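You operate a simulated robot arm through the tools that you are given. There is no shell and no other tool.

Carry out the task below with a simulated robot arm. There is one attempt and no reset: what you move stays moved.

Task
Clamp the long screw block and drive both of its screws home.
Fine: driver back in its holder; the block stays clamped.

It is judged by the outcome, as a careful person would: the job done as asked, and still so three seconds after it is handed in. It fails if anything else is knocked over, pushed out of place, dropped, spilled or broken.

Robot
A 7-joint arm with a two-finger parallel gripper, fixed in place. Base frame: the origin is on the floor under the middle of its stand, x ahead of it, y to its left, z up; the work surface is at about z = 91. Lengths are in cm, angles in degrees, forces in N, time in s.
With the tool pointing down near the work surface it reaches from about 24 to 68 cm from the base axis. Its first joint turns from -66.0 to 66.0 degrees. Payload 2.4 kg.
Tool frame: the origin (TCP) lies between the finger pads and is the grasp point; the fingertips stand 3 cm ahead of it; z points along the fingers, y is the line along which they close. The gripper opens to 9.4 cm. The fingers are 2.8 cm wide and 1 cm thick; the gripper's body (5 by 9.6 cm) begins 5.5 cm behind the TCP.
Orientation is that of the tool frame in the base frame, as a unit quaternion [x, y, z, w]. With the fingers straight down and closing along the base's y, the tool's x points along the base's -x, its y along +y and its z along -z.

Tools
- The arm moves only by the tool nudge_tool. Its arguments are lists of equal length, an entry for each row: "rotation": the turn, a rotation vector about the base's x, y, z in degrees, a list of three; "offset": the shift along the base's x, y, z in m, a list of three; "gripper": the finger opening in m, from 0 to 0.094. In form: {"rotation": [[rx, ry, rz], ...], "offset": [[dx, dy, dz], ...], "gripper": [gripper, ...]}. A call has 1 to 20 rows; each row shifts and turns the commanded pose from where the row before left it. A row lasts 0.2 s, in which the tool goes at most 5 cm and 8.6 degrees; a call with a longer step from one row to the next is refused whole, and so is a gripper value outside its range. Where a pose cannot be reached the arm comes as near as it can. A force on the tool above 90 N (or 10 N above the force at the start of the call, whichever is more), or a blocked arm, ends the call early, and 0.2 s more pass. Each finger travels about 15.3 cm/s and halts on what it meets, pressing with about 38 N; the grip force reading is that of the motor and also rises with nothing between the fingers. The clock runs only during rows and for 0.2 s after the last one: add rows that do not move to give the fingers time. It gives the time, the measured TCP pose, the force on the tool (base axes), the opening and the grip force at its end, in the units of the frame above (readings bear some noise), with the torque about the TCP (base axes, N m) and any sound that the robot's microphone picked up.
- Cameras (640 x 400 px; columns grow to the right, rows downward): "scene" is fixed at [4.75, 48.39, 144.63]; the picture's right is [-0.65, -0.76, 0.00], its down [-0.41, 0.35, -0.84] and it looks along [0.64, -0.54, -0.55] (base axes); focal length 327 px, centre (320, 200). "wrist" rides on the gripper at [7.6, 1.4, -10.2] in the tool frame; the picture's right is [-0.18, 0.98, 0.00], its down [-0.75, -0.14, -0.64] and it looks along [-0.63, -0.12, 0.77] (tool axes); focal length 243 px, centre (320, 200). There is no depth. A picture from a camera that has moved, and an enlarged one, comes with that camera's place and axes in the base frame and with its lens.
- get_image(camera): a new picture of that camera. The clock stands still meanwhile.
- enlarge(camera, box): a new picture of the part [left, top, right, bottom] of that camera's present view, enlarged. The clock stands still meanwhile.
- hand_in(): hands the job in; it is judged then, once.

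Nothing tells you positions but the pictures and the camera data. Unless the task says otherwise, let go and move clear before handing in.

The tools are called as name(argument=value, ...) on one line, values as JSON. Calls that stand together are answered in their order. nudge_tool: Moves the arm, as the interface text tells. Its arguments: {"type":"object","properties":{"rotation":{"type":"array","items":{"type":"array","items":{"type":"number"}}},"offset":{"type":"array","items":{"type":"array","items":{"type":"number"}}},"gripper":{"type":"array","items":{"type":"number"}}},"required":["rotation","offset","gripper"]} The other tools are called the same way: get_image (camera) takes a picture; enlarge (camera, box) takes an enlarged picture of a part of a camera's view; hand_in () hands the job in.

At the start:

```text
clock: 0.0
eef_pos: [44.41, -3.54, 124.46]
tcp_rot: [0.0, 1.0, 0.0, 0.0]
ft_force: [0.0, 0.5, 0.4]
wrist_torque: [-0.05, -0.01, 0.02]
opening: 9.41
grasp_force: 0.0
```

scene: 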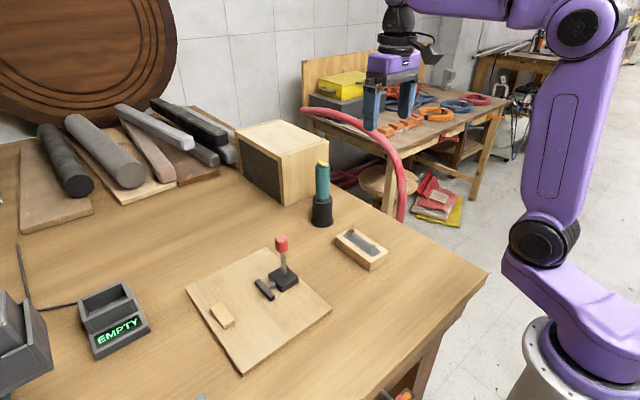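
wrist: 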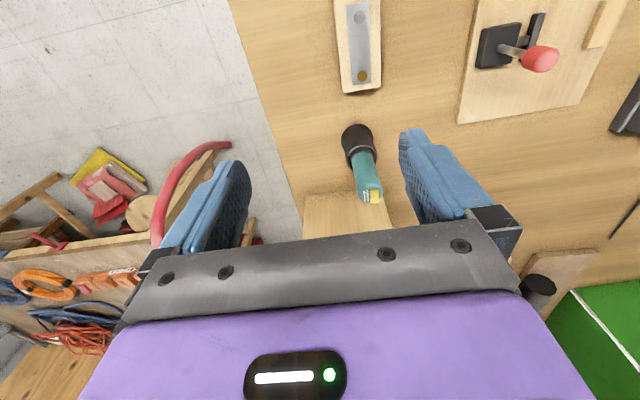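

I see a bench with a toggle clamp on a plate, a driver in a black holder, a long wooden block with a metal inset (probably the screw block), and a box showing "EMPTY". I'll look closer before moving.

enlarge(camera="scene", box=[180, 220, 400, 380])

enlarge(camera="scene", box=[0, 240, 200, 400])

enlarge(camera="scene", box=[290, 150, 400, 280])

enlarge(camera="wrist", box=[320, 0, 640, 210])

```text
2.50 times, centred on (290, 300) of scene
camera zoom: at [4.75, 48.39, 144.63], right [-0.65, -0.76, 0.0], down [-0.41, 0.35, -0.84], along [0.64, -0.54, -0.55], focal length 818 px, centre (395, -50)
```

zoom: 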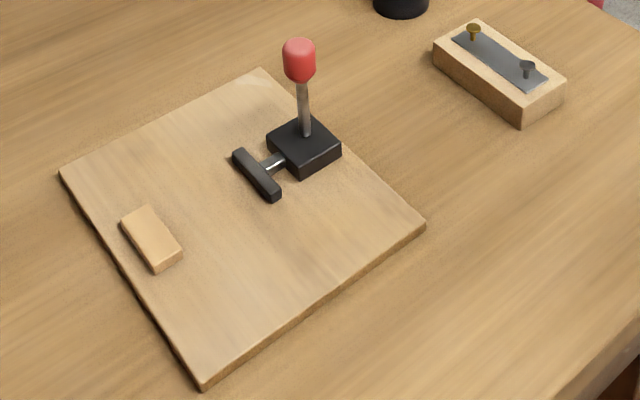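

```text
2.50 times, centred on (100, 320) of scene
camera zoom: at [4.75, 48.39, 144.63], right [-0.65, -0.76, 0.0], down [-0.41, 0.35, -0.84], along [0.64, -0.54, -0.55], focal length 818 px, centre (870, -100)
```

zoom: 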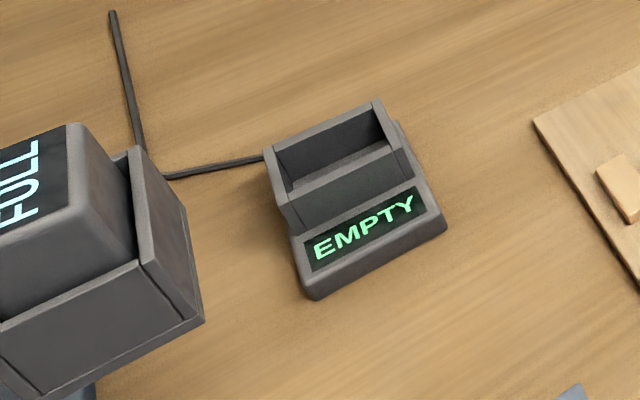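

```text
3.08 times, centred on (345, 215) of scene
camera zoom: at [4.75, 48.39, 144.63], right [-0.65, -0.76, 0.0], down [-0.41, 0.35, -0.84], along [0.64, -0.54, -0.55], focal length 1006 px, centre (243, 154)
```

zoom: 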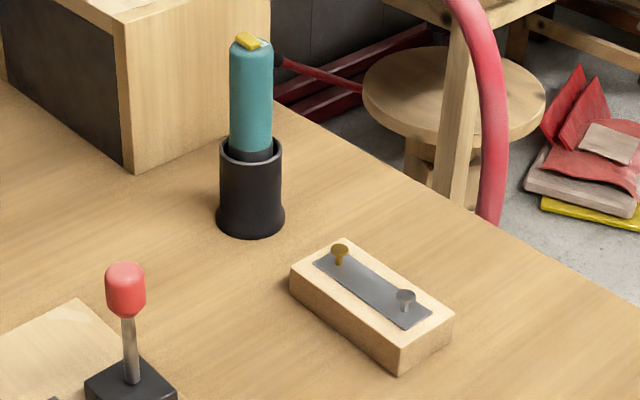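

```text
1.90 times, centred on (480, 105) of wrist
camera zoom: at [36.85, -2.12, 134.6], right [0.18, 0.98, 0.0], down [0.75, -0.14, 0.64], along [0.63, -0.12, -0.77], focal length 462 px, centre (15, 381)
```

zoom: 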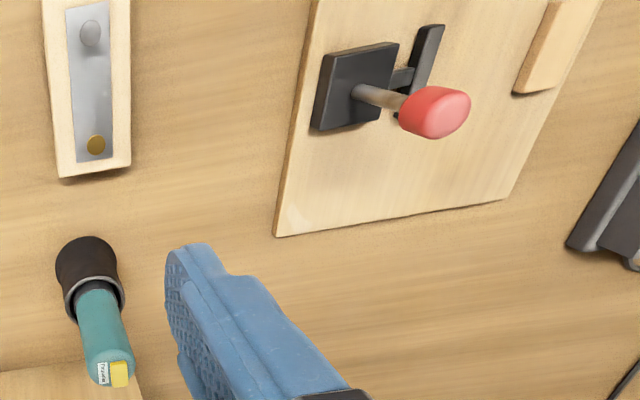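

I take the block to be at about (43, 3), the driver in its holder at (58, 2.5), the clamp at (46, 23) pushing along +y, and its stop at (46.7, 37). I'll move the wrist camera in for closer views first.

nudge_tool(rotation=[[0, 0, 0], [0, 0, 0], [0, 0, 0], [0, 0, 0], [0, 0, 0]], offset=[[-0.022, 0.015, -0.02], [-0.022, 0.015, -0.02], [-0.022, 0.015, -0.02], [-0.022, 0.015, -0.02], [-0.022, 0.015, -0.02]], gripper=[0.094, 0.094, 0.094, 0.094, 0.094])

get_image(camera="wrist")

get_image(camera="scene")

```text
clock: 1.2
eef_pos: [33.34, 4.03, 114.44]
tcp_rot: [0.001, 1.0, 0.0, 0.0]
ft_force: [1.3, 0.1, -0.4]
wrist_torque: [-0.02, 0.02, -0.04]
opening: 9.41
grasp_force: 0.0
```

```text
taken
camera wrist: at [25.8, 5.4, 124.56], right [0.19, 0.98, 0.0], down [0.75, -0.14, 0.64], along [0.63, -0.12, -0.77], focal length 243 px, centre (320, 200)
```

wrist: 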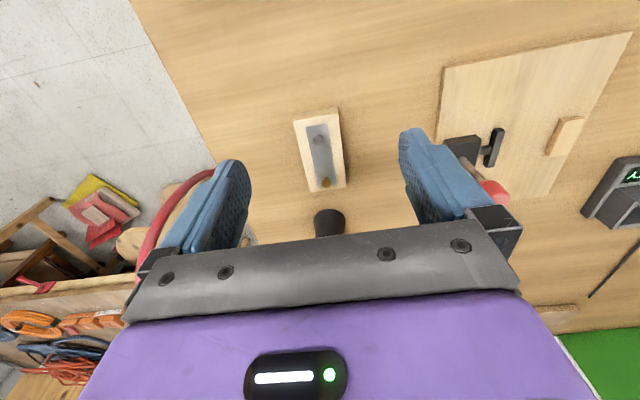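

```text
taken
```

scene: 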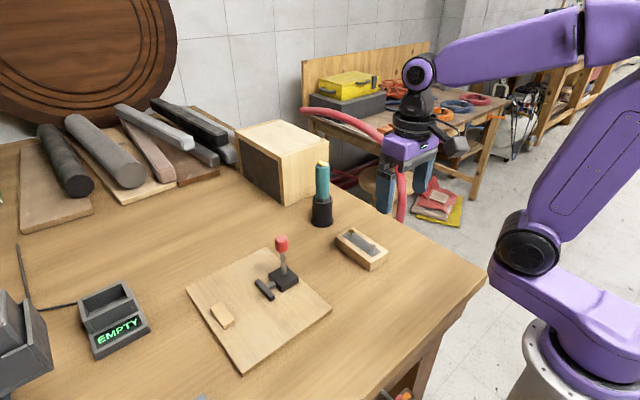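

The block with its two screws is visible below the gripper. I'll enlarge each object to measure it.

enlarge(camera="wrist", box=[270, 90, 370, 240])

enlarge(camera="wrist", box=[420, 20, 640, 240])

enlarge(camera="scene", box=[230, 225, 310, 305])

enlarge(camera="scene", box=[300, 150, 400, 280])

```text
2.67 times, centred on (320, 165) of wrist
camera zoom: at [25.8, 5.4, 124.56], right [0.19, 0.98, 0.0], down [0.75, -0.14, 0.64], along [0.63, -0.12, -0.77], focal length 647 px, centre (320, 293)
```

zoom: 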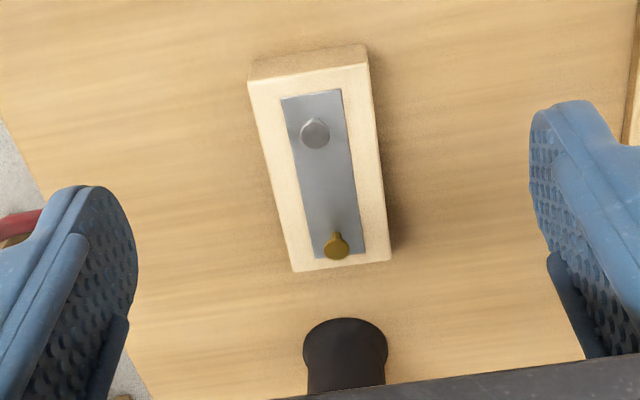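

```text
1.82 times, centred on (530, 130) of wrist
camera zoom: at [25.8, 5.4, 124.56], right [0.19, 0.98, 0.0], down [0.75, -0.14, 0.64], along [0.63, -0.12, -0.77], focal length 441 px, centre (-62, 327)
```

zoom: 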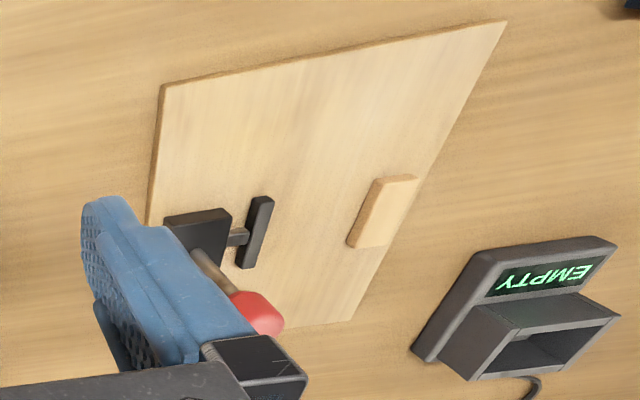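

```text
5.00 times, centred on (270, 265) of scene
camera zoom: at [4.75, 48.39, 144.63], right [-0.65, -0.76, 0.0], down [-0.41, 0.35, -0.84], along [0.64, -0.54, -0.55], focal length 1635 px, centre (570, -125)
```

zoom: 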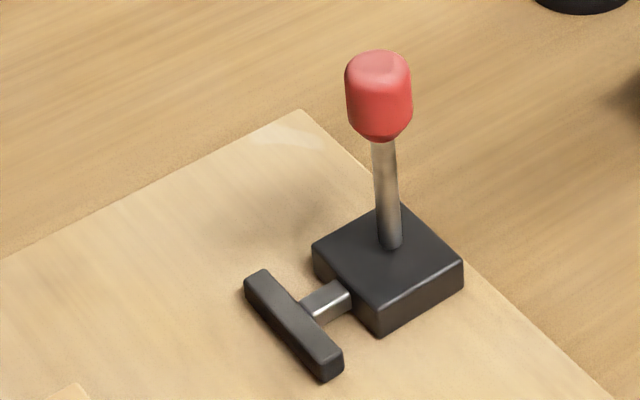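

```text
3.08 times, centred on (350, 215) of scene
camera zoom: at [4.75, 48.39, 144.63], right [-0.65, -0.76, 0.0], down [-0.41, 0.35, -0.84], along [0.64, -0.54, -0.55], focal length 1006 px, centre (228, 154)
```

zoom: 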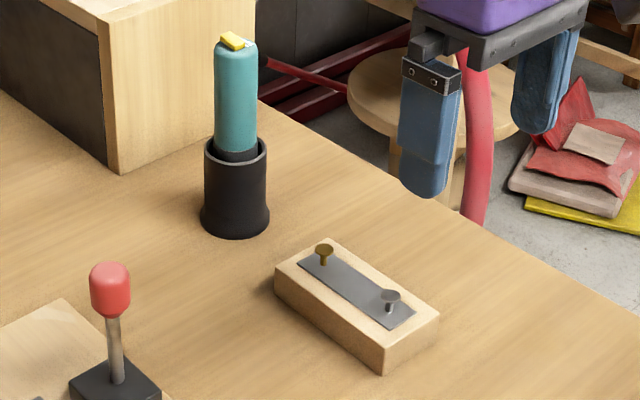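

Block measures about 11.7 x 5.7 x 3 cm, centred near (43.1, 2.45), with its long side along x. Next I'll look closely at the driver's top, which has a label on it.

nudge_tool(rotation=[[0, 0, 0], [0, 0, 0], [0, 0, 0], [0, 0, 0]], offset=[[0.043, 0, 0.006], [0.043, 0, 0.006], [0.043, 0, 0.006], [0.043, 0, 0.006]], gripper=[0.094, 0.094, 0.094, 0.094])

get_image(camera="wrist")

enlarge(camera="wrist", box=[260, 110, 400, 250])

```text
clock: 2.2
eef_pos: [50.77, 4.07, 117.07]
tcp_rot: [0.0, 1.0, 0.0, -0.001]
ft_force: [-0.5, 0.8, -0.3]
wrist_torque: [-0.01, 0.01, -0.01]
opening: 9.38
grasp_force: 0.1
```

```text
taken
camera wrist: at [43.07, 5.35, 127.13], right [0.18, 0.98, 0.0], down [0.75, -0.14, 0.64], along [0.63, -0.12, -0.77], focal length 243 px, centre (320, 200)
```

wrist: 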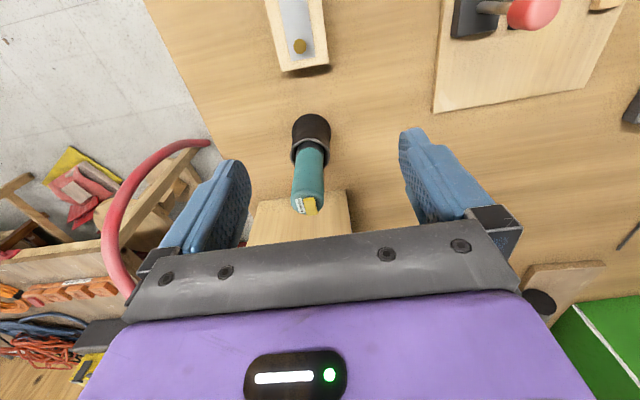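

```text
2.86 times, centred on (330, 180) of wrist
camera zoom: at [43.07, 5.35, 127.13], right [0.18, 0.98, 0.0], down [0.75, -0.14, 0.64], along [0.63, -0.12, -0.77], focal length 693 px, centre (291, 257)
```

zoom: 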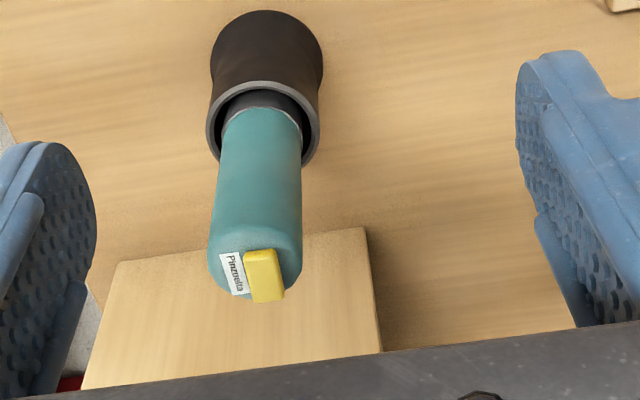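

The label is just a brand name and the yellow part looks like a switch or button; the driver axis is near (58.5, 1.2). I'll zoom further on the driver and the two docks to understand whether they matter.

enlarge(camera="scene", box=[300, 150, 350, 235])

enlarge(camera="scene", box=[0, 270, 60, 400])

enlarge(camera="wrist", box=[285, 180, 345, 225])

enlarge(camera="scene", box=[330, 220, 400, 280])

```text
4.71 times, centred on (325, 192) of scene
camera zoom: at [4.75, 48.39, 144.63], right [-0.65, -0.76, 0.0], down [-0.41, 0.35, -0.84], along [0.64, -0.54, -0.55], focal length 1539 px, centre (296, 235)
```

zoom: 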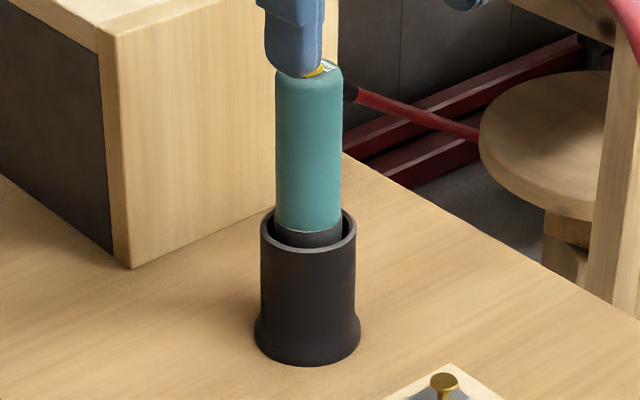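

```text
3.08 times, centred on (30, 335) of scene
camera zoom: at [4.75, 48.39, 144.63], right [-0.65, -0.76, 0.0], down [-0.41, 0.35, -0.84], along [0.64, -0.54, -0.55], focal length 1006 px, centre (1212, -215)
```

zoom: 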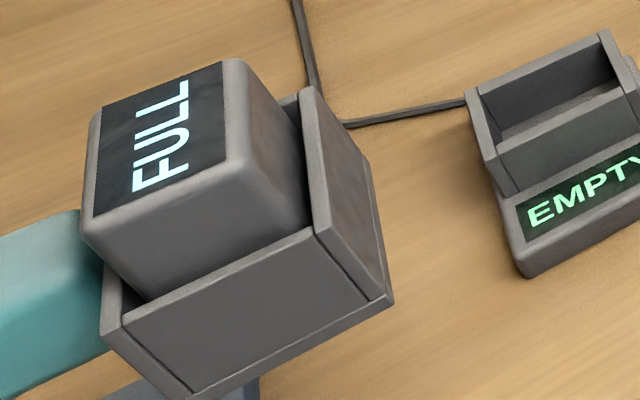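

```text
8.89 times, centred on (315, 202) of wrist
camera zoom: at [43.07, 5.35, 127.13], right [0.18, 0.98, 0.0], down [0.75, -0.14, 0.64], along [0.63, -0.12, -0.77], focal length 2157 px, centre (364, 178)
```

zoom: 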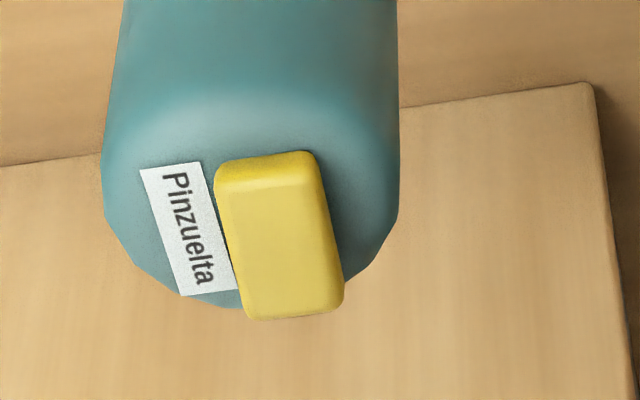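

```text
6.67 times, centred on (365, 250) of scene
camera zoom: at [4.75, 48.39, 144.63], right [-0.65, -0.76, 0.0], down [-0.41, 0.35, -0.84], along [0.64, -0.54, -0.55], focal length 2180 px, centre (20, -133)
```

zoom: 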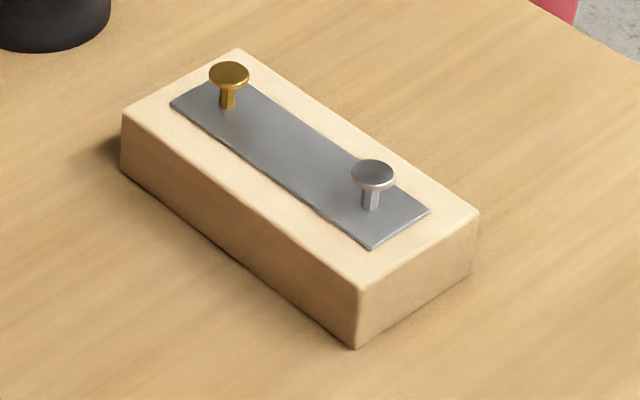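

There seems to be another teal tool with a "FULL" battery at the far left. I'll move over to look at that area from above, passing well over the clamp handle.

nudge_tool(rotation=[[0, 0, 0], [0, 0, 0], [0, 0, 0], [0, 0, 0], [0, 0, 0], [0, 0, 0], [0, 0, 0], [0, 0, 0], [0, 0, 0]], offset=[[-0.012, 0.04, 0.0055], [-0.012, 0.04, 0.0055], [-0.012, 0.04, 0.0055], [-0.012, 0.04, 0.0055], [-0.012, 0.04, 0.0055], [-0.012, 0.04, 0.0055], [-0.012, 0.04, 0.0055], [-0.012, 0.04, 0.0055], [-0.012, 0.04, 0.0055]], gripper=[0.094, 0.094, 0.094, 0.094, 0.094, 0.094, 0.094, 0.094, 0.094])

get_image(camera="wrist")

get_image(camera="scene")

```text
clock: 4.2
eef_pos: [39.84, 40.15, 121.93]
tcp_rot: [0.0, 1.0, 0.0, 0.001]
ft_force: [0.2, 0.9, 0.0]
wrist_torque: [0.01, 0.0, -0.01]
opening: 9.38
grasp_force: 0.0
```

```text
taken
camera wrist: at [32.3, 41.48, 132.05], right [0.18, 0.98, 0.0], down [0.75, -0.14, 0.64], along [0.63, -0.12, -0.77], focal length 243 px, centre (320, 200)
```

wrist: 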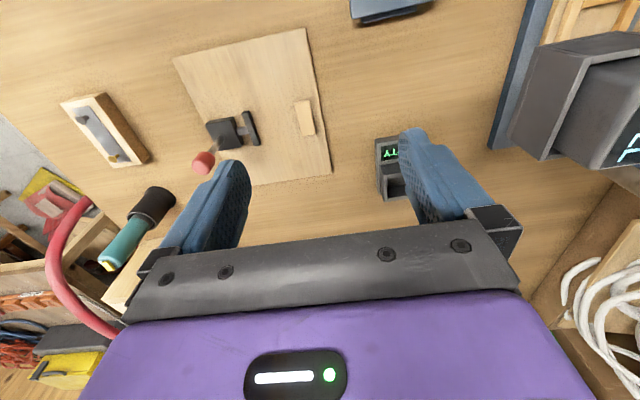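

```text
taken
```

scene: 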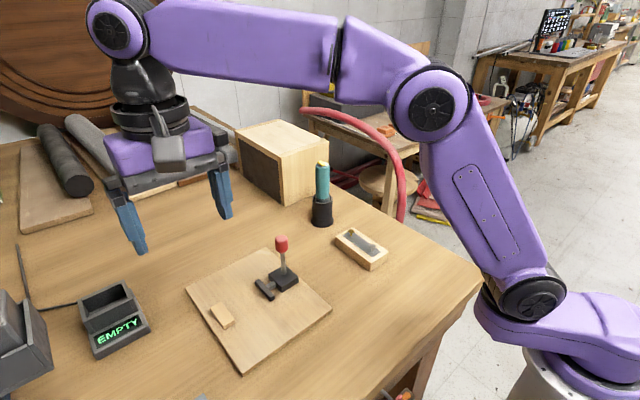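

The FULL item sits on a raised fixture to the far left. I'll yaw the wrist to look that way and see what these are.

nudge_tool(rotation=[[0, 0, 8], [0, 0, 8], [0, 0, 8], [0, 0, 8], [0, 0, 8], [0, 0, 8], [0, 0, 8]], offset=[[0, 0, 0.005], [0, 0, 0.005], [0, 0, 0.005], [0, 0, 0.005], [0, 0, 0.005], [0, 0, 0.005], [0, 0, 0.005]], gripper=[0.094, 0.094, 0.094, 0.094, 0.094, 0.094, 0.094])

get_image(camera="wrist")

```text
clock: 5.8
eef_pos: [39.85, 39.95, 125.22]
tcp_rot: [-0.472, 0.882, 0.0, -0.001]
ft_force: [0.8, -0.2, -0.3]
wrist_torque: [0.01, 0.0, 0.01]
opening: 9.43
grasp_force: 0.0
```

```text
taken
camera wrist: at [34.46, 34.42, 135.45], right [-0.71, 0.7, 0.0], down [0.54, 0.55, 0.64], along [0.45, 0.46, -0.77], focal length 243 px, centre (320, 200)
```

wrist: 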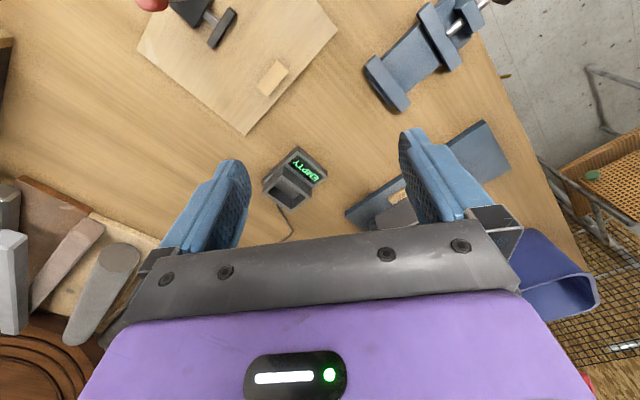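

I need a bit more yaw to see past the finger.

nudge_tool(rotation=[[0, 0, 8], [0, 0, 8], [0, 0, 8]], offset=[[-0.02, 0, 0.0], [-0.02, 0, 0.0], [-0.02, 0, 0.0]], gripper=[0.094, 0.094, 0.094])

get_image(camera="wrist")

```text
clock: 6.6
eef_pos: [33.96, 39.93, 125.28]
tcp_rot: [-0.644, 0.765, -0.001, 0.0]
ft_force: [0.2, -0.2, -0.5]
wrist_torque: [-0.01, -0.03, 0.0]
opening: 9.4
grasp_force: 0.1
```

```text
taken
camera wrist: at [31.15, 32.71, 135.42], right [-0.94, 0.35, 0.0], down [0.27, 0.72, 0.64], along [0.22, 0.6, -0.77], focal length 243 px, centre (320, 200)
```

wrist: 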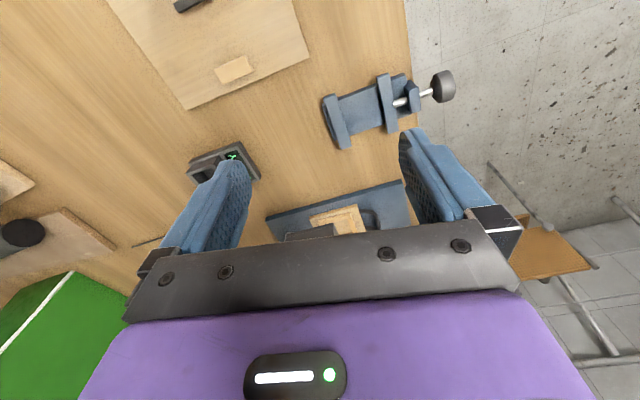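

There is also a blue screw vise near the bench edge and another fixture beyond it. I'll back off to see them entirely.

nudge_tool(rotation=[[0, 0, 0], [0, 0, 0], [0, 0, 0], [0, 0, 0]], offset=[[0.01, -0.04, 0.01], [0.01, -0.04, 0.01], [0.01, -0.04, 0.01], [0.01, -0.04, 0.01]], gripper=[0.094, 0.094, 0.094, 0.094])

get_image(camera="wrist")

enlarge(camera="wrist", box=[220, 80, 480, 250])

```text
clock: 7.6
eef_pos: [37.87, 23.86, 129.19]
tcp_rot: [-0.643, 0.766, 0.0, 0.0]
ft_force: [0.0, -0.1, -0.6]
wrist_torque: [-0.01, -0.06, -0.01]
opening: 9.41
grasp_force: 0.1
```

```text
taken
camera wrist: at [35.17, 16.59, 139.33], right [-0.94, 0.35, 0.0], down [0.27, 0.72, 0.64], along [0.23, 0.6, -0.77], focal length 243 px, centre (320, 200)
```

wrist: 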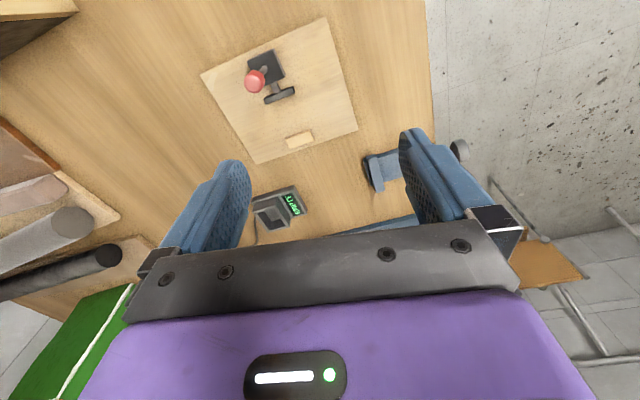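

```text
2.35 times, centred on (350, 165) of wrist
camera zoom: at [35.17, 16.59, 139.33], right [-0.94, 0.35, 0.0], down [0.27, 0.72, 0.64], along [0.23, 0.6, -0.77], focal length 571 px, centre (249, 282)
```

zoom: 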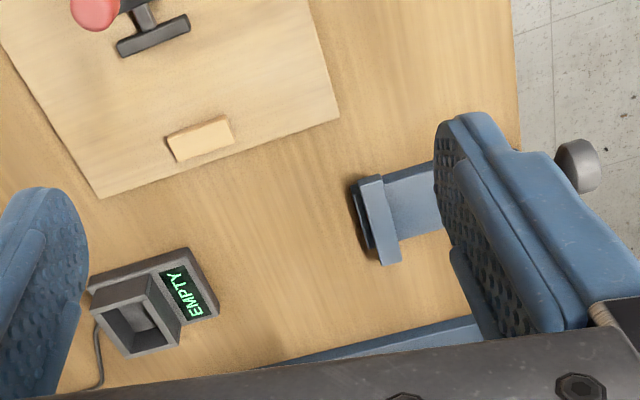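

The vise sits near (28, 48), and the FULL item appears elevated near (41, 59, 115). I'll raise the arm to get a clear look at it.

nudge_tool(rotation=[[0, 0, 0], [0, 0, 0], [0, 0, 0], [0, 0, 0], [0, 0, 0]], offset=[[-0.008, 0.035, 0.03], [-0.008, 0.035, 0.03], [-0.008, 0.035, 0.03], [-0.008, 0.035, 0.03], [-0.008, 0.035, 0.03]], gripper=[0.094, 0.094, 0.094, 0.094, 0.094])

get_image(camera="wrist")

get_image(camera="scene")

```text
clock: 8.8
eef_pos: [30.77, 32.38, 134.1]
tcp_rot: [-0.642, 0.767, 0.0, -0.001]
ft_force: [0.0, 0.2, -0.5]
wrist_torque: [0.03, -0.01, -0.01]
opening: 9.39
grasp_force: 0.2
out of reach, approached as far as the arm can: row 2, 3, 4, 5
```

```text
taken
camera wrist: at [28.05, 25.19, 144.28], right [-0.94, 0.35, 0.0], down [0.27, 0.72, 0.64], along [0.23, 0.6, -0.77], focal length 243 px, centre (320, 200)
```

wrist: 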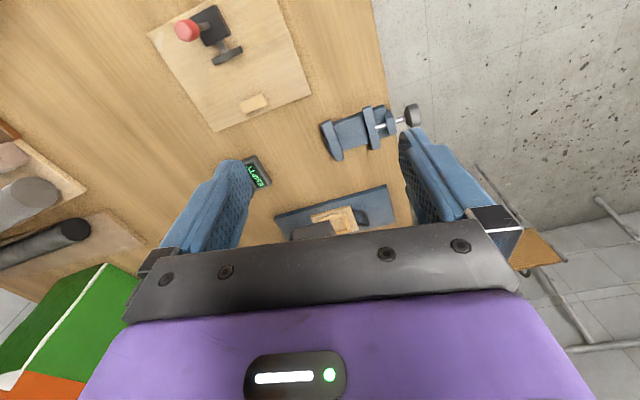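

```text
taken
```

scene: 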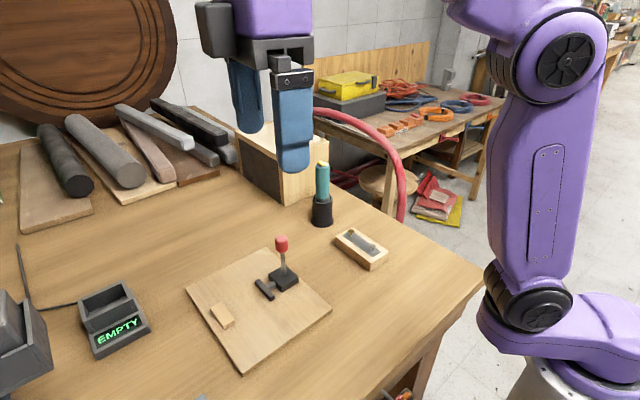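

I'll zoom in on the fixture at the back and the vise.

enlarge(camera="wrist", box=[240, 80, 440, 240])

nudge_tool(rotation=[[0, 0, 0], [0, 0, 0]], offset=[[0, 0, -0.03], [0, 0, -0.03]], gripper=[0.094, 0.094])

```text
2.50 times, centred on (340, 160) of wrist
camera zoom: at [28.05, 25.19, 144.28], right [-0.94, 0.35, 0.0], down [0.27, 0.72, 0.64], along [0.23, 0.6, -0.77], focal length 606 px, centre (270, 300)
```

zoom: 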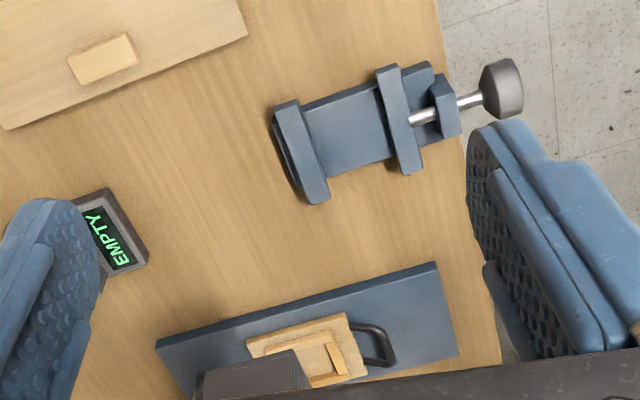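

```text
clock: 9.4
eef_pos: [30.78, 32.44, 128.11]
tcp_rot: [-0.643, 0.766, 0.0, 0.0]
ft_force: [0.2, -0.1, -0.4]
wrist_torque: [-0.03, -0.04, 0.02]
opening: 9.4
grasp_force: 0.1
```

There's another blue fixture with a wooden piece and a loop handle; I want to make sure it isn't another screw block or the intended clamp. Moving closer to view it.

nudge_tool(rotation=[[0, 0, 0], [0, 0, 0], [0, 0, 0], [0, 0, 0]], offset=[[0.0, 0.045, 0.0], [0.0, 0.045, 0], [0.0, 0.045, 0], [0.0, 0.045, 0]], gripper=[0.094, 0.094, 0.094, 0.094])

get_image(camera="wrist")

enlarge(camera="wrist", box=[220, 80, 440, 240])

```text
clock: 10.4
eef_pos: [30.31, 47.71, 127.57]
tcp_rot: [-0.643, 0.766, 0.0, 0.0]
ft_force: [-0.1, -0.3, 0.2]
wrist_torque: [-0.01, 0.0, -0.02]
opening: 9.38
grasp_force: 0.1
out of reach, approached as far as the arm can: row 4
```

```text
taken
camera wrist: at [27.49, 40.39, 137.7], right [-0.94, 0.35, 0.0], down [0.27, 0.72, 0.64], along [0.23, 0.6, -0.77], focal length 243 px, centre (320, 200)
```

wrist: 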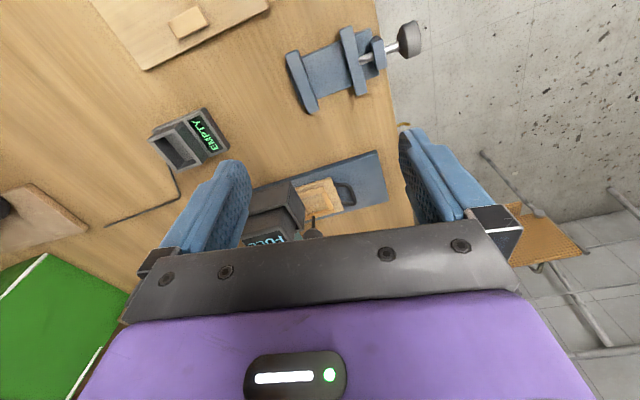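

```text
2.50 times, centred on (330, 160) of wrist
camera zoom: at [27.49, 40.39, 137.7], right [-0.94, 0.35, 0.0], down [0.27, 0.72, 0.64], along [0.23, 0.6, -0.77], focal length 606 px, centre (295, 300)
```

zoom: 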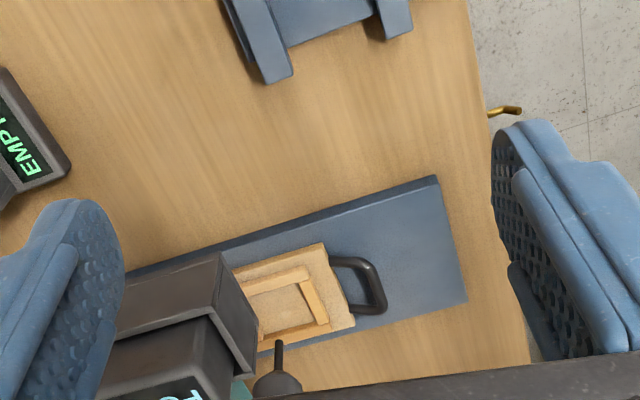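

That is a separate drill dock and jig, not needed. I'll return to view the toggle clamp closely with the tool squared up.

nudge_tool(rotation=[[0, 0, -8], [0, 0, -8], [0, 0, -8], [0, 0, -8], [0, 0, -8], [0, 0, -8], [0, 0, -8], [0, 0, -8], [0, 0, -8], [0, 0, -8]], offset=[[0.0077, -0.0257, -0.0116], [0.0077, -0.0257, -0.0116], [0.0077, -0.0257, -0.0116], [0.0077, -0.0257, -0.0116], [0.0077, -0.0257, -0.0116], [0.0077, -0.0257, -0.0116], [0.0077, -0.0257, -0.0116], [0.0077, -0.0257, -0.0116], [0.0077, -0.0257, -0.0116], [0.0077, -0.0257, -0.0116]], gripper=[0.094, 0.094, 0.094, 0.094, 0.094, 0.094, 0.094, 0.094, 0.094, 0.094])

get_image(camera="wrist")

enlarge(camera="wrist", box=[250, 40, 490, 240])

```text
clock: 12.6
eef_pos: [37.98, 21.98, 115.91]
tcp_rot: [0.001, 1.0, 0.0, 0.0]
ft_force: [-0.8, -0.2, -0.5]
wrist_torque: [0.01, 0.03, 0.0]
opening: 9.39
grasp_force: 0.0
```

```text
taken
camera wrist: at [30.37, 23.38, 126.07], right [0.19, 0.98, 0.0], down [0.75, -0.14, 0.64], along [0.63, -0.12, -0.77], focal length 243 px, centre (320, 200)
```

wrist: 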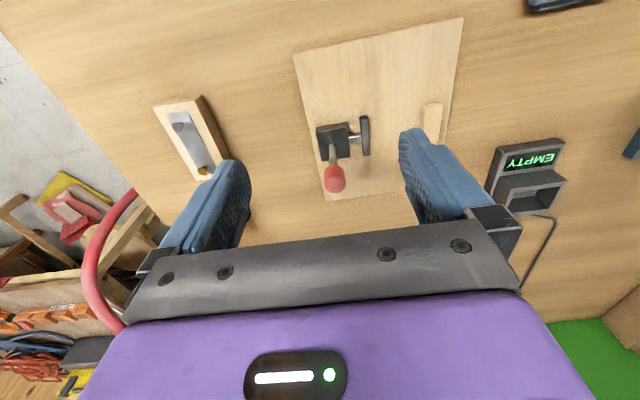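

```text
2.00 times, centred on (370, 140) of wrist
camera zoom: at [30.37, 23.38, 126.07], right [0.19, 0.98, 0.0], down [0.75, -0.14, 0.64], along [0.63, -0.12, -0.77], focal length 485 px, centre (220, 320)
```

zoom: 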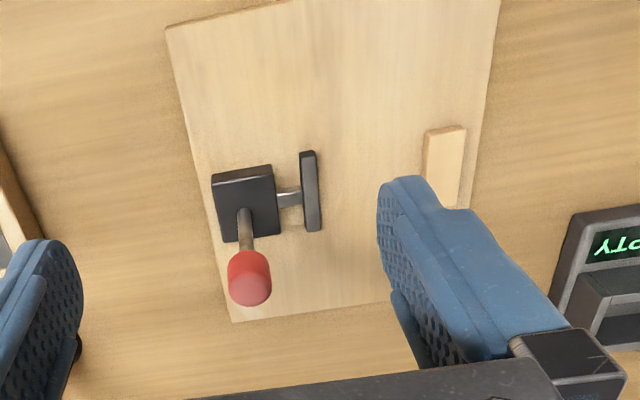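

Clamp pad spans x≈43.4–49.4 with its face at y≈27.4; the stop face is at about y≈35.3. I'll zoom on the stop and clamp from the scene camera to get heights.

enlarge(camera="scene", box=[190, 270, 270, 350])

enlarge(camera="scene", box=[240, 255, 310, 310])

enlarge(camera="wrist", box=[300, 90, 400, 210])

```text
5.00 times, centred on (230, 310) of scene
camera zoom: at [4.75, 48.39, 144.63], right [-0.65, -0.76, 0.0], down [-0.41, 0.35, -0.84], along [0.64, -0.54, -0.55], focal length 1635 px, centre (770, -350)
```

zoom: 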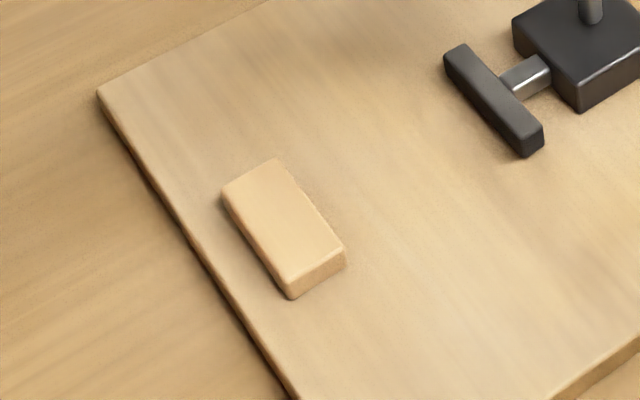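

```text
7.27 times, centred on (275, 282) of scene
camera zoom: at [4.75, 48.39, 144.63], right [-0.65, -0.76, 0.0], down [-0.41, 0.35, -0.84], along [0.64, -0.54, -0.55], focal length 2379 px, centre (647, -400)
```

zoom: 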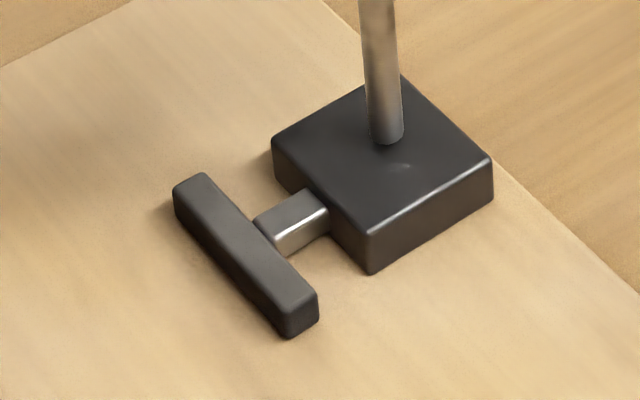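

```text
3.33 times, centred on (350, 150) of wrist
camera zoom: at [30.37, 23.38, 126.07], right [0.19, 0.98, 0.0], down [0.75, -0.14, 0.64], along [0.63, -0.12, -0.77], focal length 809 px, centre (220, 367)
```

zoom: 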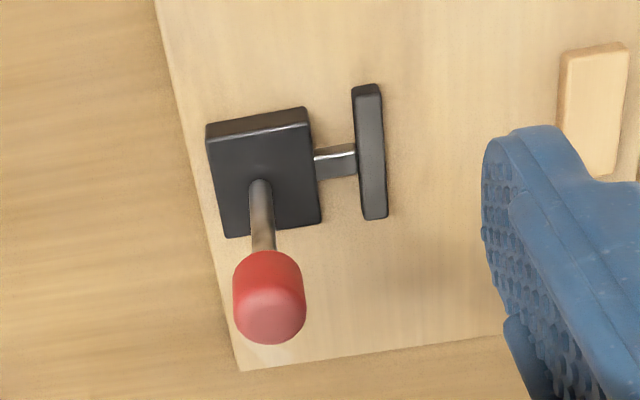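

Stop and pad are only about 1.1 cm tall versus the block's 3 cm, so I can grip the block's upper sides and set it right against the stop. Target block centre is about (47.0, 32.3). Now I move over the block for a precise look.

nudge_tool(rotation=[[0, 0, 0], [0, 0, 0], [0, 0, 0], [0, 0, 0], [0, 0, 0], [0, 0, 0]], offset=[[0.0085, -0.0325, -0.0133], [0.0085, -0.0325, -0.0133], [0.0085, -0.0325, -0.0133], [0.0085, -0.0325, -0.0133], [0.0085, -0.0325, -0.0133], [0.0085, -0.0325, -0.0133]], gripper=[0.094, 0.094, 0.094, 0.094, 0.094, 0.094])

get_image(camera="wrist")

enlarge(camera="wrist", box=[220, 20, 420, 220])

```text
clock: 14.0
eef_pos: [42.91, 2.41, 107.87]
tcp_rot: [-0.001, 1.0, 0.0, -0.001]
ft_force: [-0.1, -0.6, -0.4]
wrist_torque: [0.02, -0.02, 0.0]
opening: 9.39
grasp_force: 0.0
```

```text
taken
camera wrist: at [35.41, 3.92, 118.03], right [0.18, 0.98, 0.0], down [0.75, -0.14, 0.64], along [0.63, -0.12, -0.77], focal length 243 px, centre (320, 200)
```

wrist: 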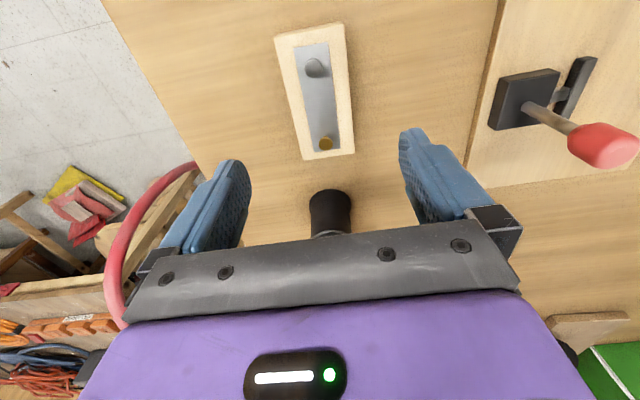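

```text
2.00 times, centred on (320, 120) of wrist
camera zoom: at [35.41, 3.92, 118.03], right [0.18, 0.98, 0.0], down [0.75, -0.14, 0.64], along [0.63, -0.12, -0.77], focal length 485 px, centre (320, 360)
```

zoom: 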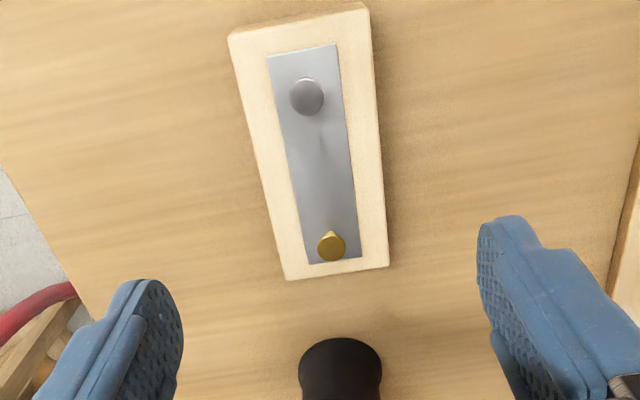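

Block centre refined to (43.2, 2.47), yawed about -1.5°. I'll descend with open fingers to grip only the top ~1.3 cm of its sides.

nudge_tool(rotation=[[0, 0, 0], [0, 0, 0], [0, 0, 0], [0, 0, 0], [0, 0, 0], [0, 0, 0]], offset=[[0.0005, 0.0001, -0.02], [0.0005, 0.0001, -0.02], [0.0005, 0.0001, -0.02], [0.0005, 0.0001, -0.02], [0.0005, 0.0001, -0.02], [0.0005, 0.0001, -0.02]], gripper=[0.094, 0.094, 0.094, 0.094, 0.094, 0.094])

get_image(camera="scene")

enlarge(camera="scene", box=[320, 200, 420, 290])

get_image(camera="wrist")

```text
clock: 15.4
eef_pos: [43.21, 2.61, 95.95]
tcp_rot: [0.0, 1.0, 0.0, 0.002]
ft_force: [0.2, -0.3, -0.2]
wrist_torque: [0.05, 0.03, 0.02]
opening: 9.38
grasp_force: 0.0
```

```text
taken
```

scene: 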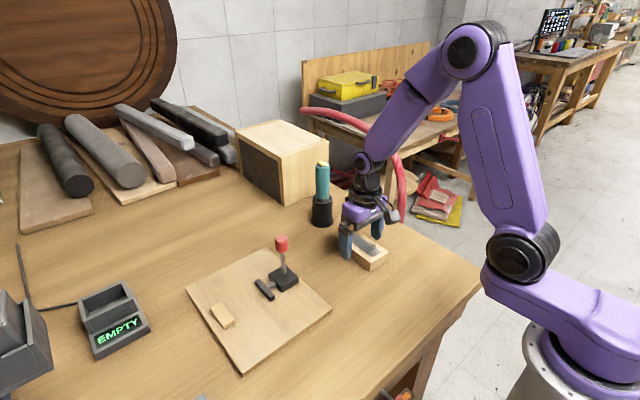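

```text
4.44 times, centred on (370, 245) of scene
camera zoom: at [4.75, 48.39, 144.63], right [-0.65, -0.76, 0.0], down [-0.41, 0.35, -0.84], along [0.64, -0.54, -0.55], focal length 1454 px, centre (98, 0)
```

zoom: 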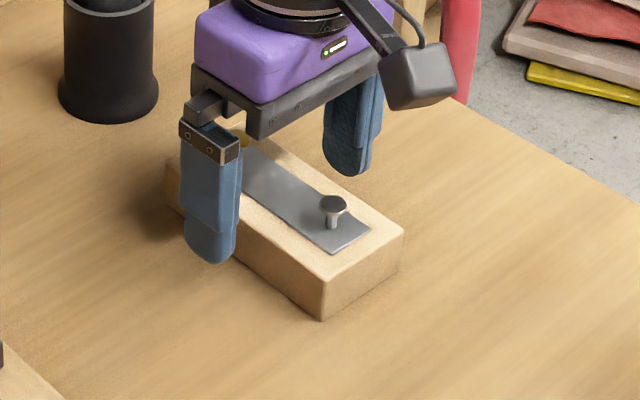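

```text
taken
camera wrist: at [35.66, 4.0, 106.09], right [0.18, 0.98, 0.0], down [0.75, -0.14, 0.64], along [0.63, -0.12, -0.77], focal length 243 px, centre (320, 200)
```

wrist: 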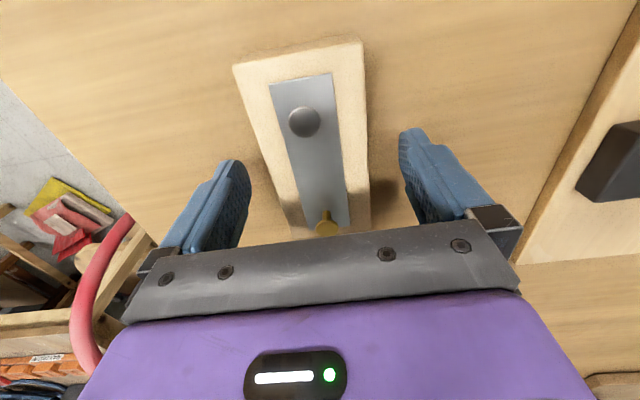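

The fingers straddle the block properly. I'll lower slightly and close.

nudge_tool(rotation=[[0, 0, 0], [0, 0, 0], [0, 0, 0], [0, 0, 0], [0, 0, 0]], offset=[[0, -0.001, -0.0025], [0, 0, 0], [0, 0, 0], [0, 0, 0], [0, 0, 0]], gripper=[0.094, 0.075, 0.06, 0.05, 0.05])

enlarge(camera="scene", box=[320, 200, 420, 290])

get_image(camera="wrist")

```text
clock: 16.6
eef_pos: [43.23, 2.44, 95.67]
tcp_rot: [0.0, 1.0, 0.0, -0.001]
ft_force: [-0.5, -0.5, 0.8]
wrist_torque: [0.0, -0.05, -0.02]
opening: 5.97
grasp_force: 37.9
```

```text
4.44 times, centred on (370, 245) of scene
camera zoom: at [4.75, 48.39, 144.63], right [-0.65, -0.76, 0.0], down [-0.41, 0.35, -0.84], along [0.64, -0.54, -0.55], focal length 1454 px, centre (98, 0)
```

zoom: 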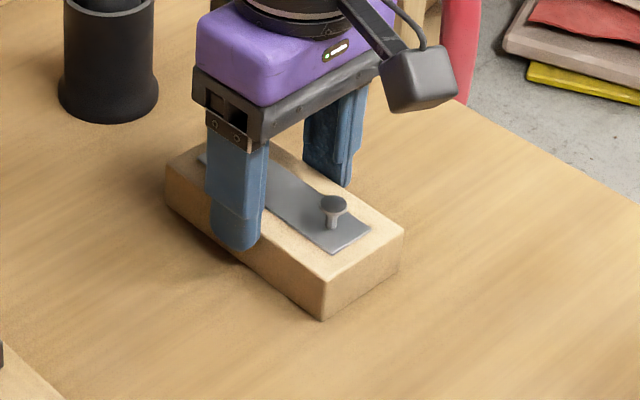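

```text
taken
camera wrist: at [35.68, 3.88, 105.87], right [0.18, 0.98, 0.0], down [0.75, -0.14, 0.64], along [0.63, -0.12, -0.77], focal length 243 px, centre (320, 200)
```

wrist: 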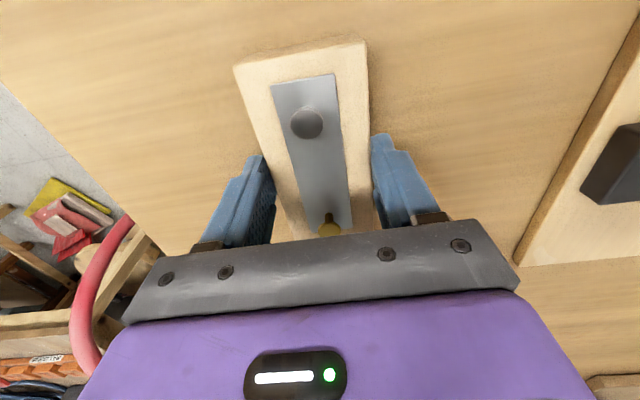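

Gripped: the block is 6.0 cm wide. I'll lift it high enough to clear the clamp handle and carry it over above the clamp gap.

nudge_tool(rotation=[[0, 0, 0], [0, 0, 0], [0, 0, 0], [0, 0, 0], [0, 0, 0], [0, 0, 0]], offset=[[0, 0, 0.015], [0, 0, 0.025], [0, 0, 0.03], [0, 0, 0.03], [0, 0, 0.03], [0, 0, 0.03]], gripper=[0.05, 0.05, 0.05, 0.05, 0.05, 0.05])

get_image(camera="scene")

```text
clock: 18.0
eef_pos: [43.27, 2.44, 111.85]
tcp_rot: [0.001, 1.0, 0.0, -0.001]
ft_force: [-0.1, -0.2, -0.8]
wrist_torque: [0.02, -0.01, 0.01]
opening: 5.95
grasp_force: 37.7
```

```text
taken
```

scene: 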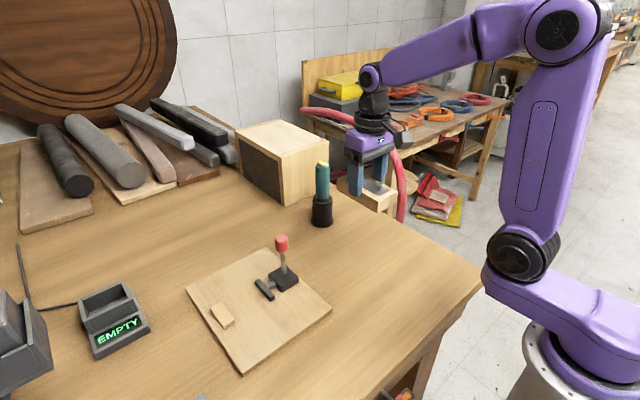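

The block is held and lifted. Now carrying it across to above the gap.

nudge_tool(rotation=[[0, 0, 0], [0, 0, 0], [0, 0, 0], [0, 0, 0], [0, 0, 0], [0, 0, 0], [0, 0, 0], [0, 0, 0], [0, 0, 0]], offset=[[0.0042, 0.033, 0], [0.0042, 0.033, 0], [0.0042, 0.033, 0], [0.0042, 0.033, 0], [0.0042, 0.033, 0], [0.0042, 0.033, 0], [0.0042, 0.033, 0], [0.0042, 0.033, 0], [0.0037, 0.033, 0]], gripper=[0.05, 0.05, 0.05, 0.05, 0.05, 0.05, 0.05, 0.05, 0.05])

get_image(camera="scene")

get_image(camera="wrist")

```text
clock: 20.0
eef_pos: [47.17, 32.25, 111.73]
tcp_rot: [-0.001, 1.0, 0.001, 0.001]
ft_force: [0.0, -0.5, -2.1]
wrist_torque: [0.0, -0.02, -0.02]
opening: 5.94
grasp_force: 37.8
```

```text
taken
```

scene: 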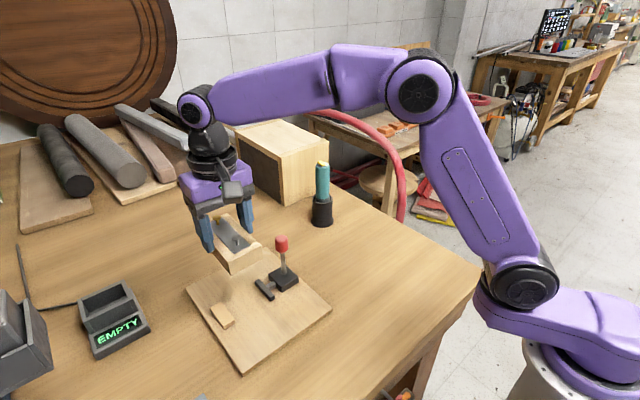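

```text
taken
camera wrist: at [39.51, 33.68, 121.89], right [0.18, 0.98, 0.0], down [0.75, -0.14, 0.64], along [0.63, -0.12, -0.77], focal length 243 px, centre (320, 200)
```

wrist: 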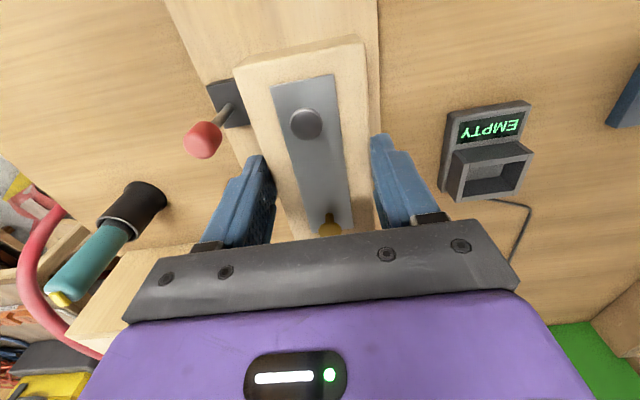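

Above the gap now. I'll lower to just above the stop height and check alignment before setting down.

nudge_tool(rotation=[[0, 0, 0], [0, 0, 0], [0, 0, 0], [0, 0, 0], [0, 0, 0]], offset=[[-0.0004, -0.0012, -0.024], [-0.0004, -0.0012, -0.024], [-0.0004, -0.0012, -0.024], [-0.0004, -0.0012, -0.024], [-0.0004, 0, -0.024]], gripper=[0.05, 0.05, 0.05, 0.05, 0.05])

enlarge(camera="scene", box=[180, 220, 340, 350])

get_image(camera="wrist")

```text
clock: 21.2
eef_pos: [46.79, 31.58, 99.75]
tcp_rot: [0.0, 1.0, 0.0, 0.001]
ft_force: [1.1, 0.4, -1.5]
wrist_torque: [-0.03, 0.01, -0.01]
opening: 5.91
grasp_force: 37.9
```

```text
3.08 times, centred on (260, 285) of scene
camera zoom: at [4.75, 48.39, 144.63], right [-0.65, -0.76, 0.0], down [-0.41, 0.35, -0.84], along [0.64, -0.54, -0.55], focal length 1006 px, centre (505, -62)
```

zoom: 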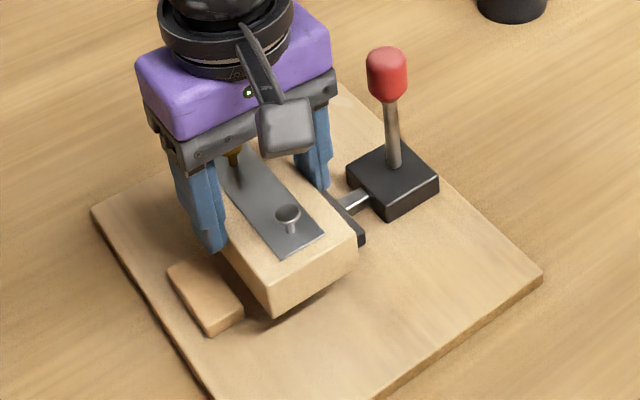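

```text
taken
camera wrist: at [39.26, 33.09, 109.84], right [0.18, 0.98, 0.0], down [0.75, -0.14, 0.64], along [0.63, -0.12, -0.77], focal length 243 px, centre (320, 200)
```

wrist: 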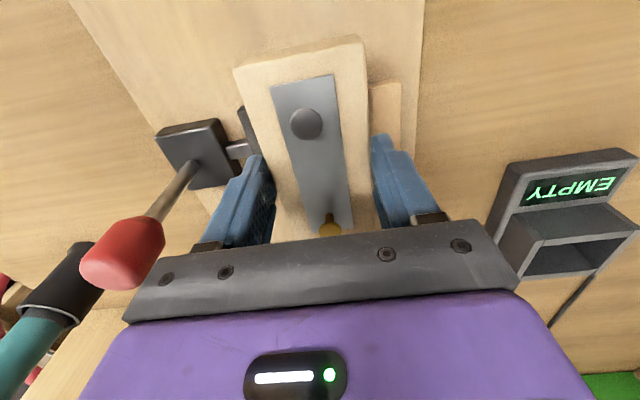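

The projected block and stop positions match my estimates: about 0.6 cm to the stop and 1 cm to the pad. Lowering gently until the block meets the plate.

nudge_tool(rotation=[[0, 0, 0], [0, 0, 0], [0, 0, 0], [0, 0, 0]], offset=[[0.001, 0.001, -0.012], [0.001, 0.001, -0.008], [0, 0, -0.004], [0, 0, -0.002]], gripper=[0.05, 0.05, 0.05, 0.05])

enlarge(camera="scene", box=[180, 220, 340, 350])

```text
clock: 22.2
eef_pos: [47.01, 31.96, 97.14]
tcp_rot: [0.0, 1.0, 0.0, 0.0]
ft_force: [0.2, -0.3, -2.5]
wrist_torque: [0.0, -0.03, -0.01]
opening: 5.92
grasp_force: 38.0
```

```text
3.08 times, centred on (260, 285) of scene
camera zoom: at [4.75, 48.39, 144.63], right [-0.65, -0.76, 0.0], down [-0.41, 0.35, -0.84], along [0.64, -0.54, -0.55], focal length 1006 px, centre (505, -62)
```

zoom: 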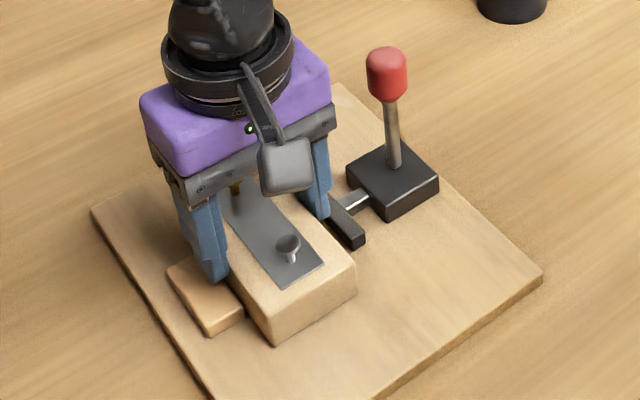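

Nearly down; block bottom is at about 92.5. I'll continue in 2 mm steps to contact.

nudge_tool(rotation=[[0, 0, 0], [0, 0, 0], [0, 0, 0]], offset=[[0, 0, -0.002], [0, 0, -0.002], [0, 0, -0.001]], gripper=[0.05, 0.05, 0.05])

```text
clock: 23.0
eef_pos: [46.94, 31.81, 96.92]
tcp_rot: [0.0, 1.0, 0.001, 0.002]
ft_force: [-8.2, -4.9, 35.6]
wrist_torque: [-0.36, 0.65, -0.12]
opening: 5.95
grasp_force: 38.3
```

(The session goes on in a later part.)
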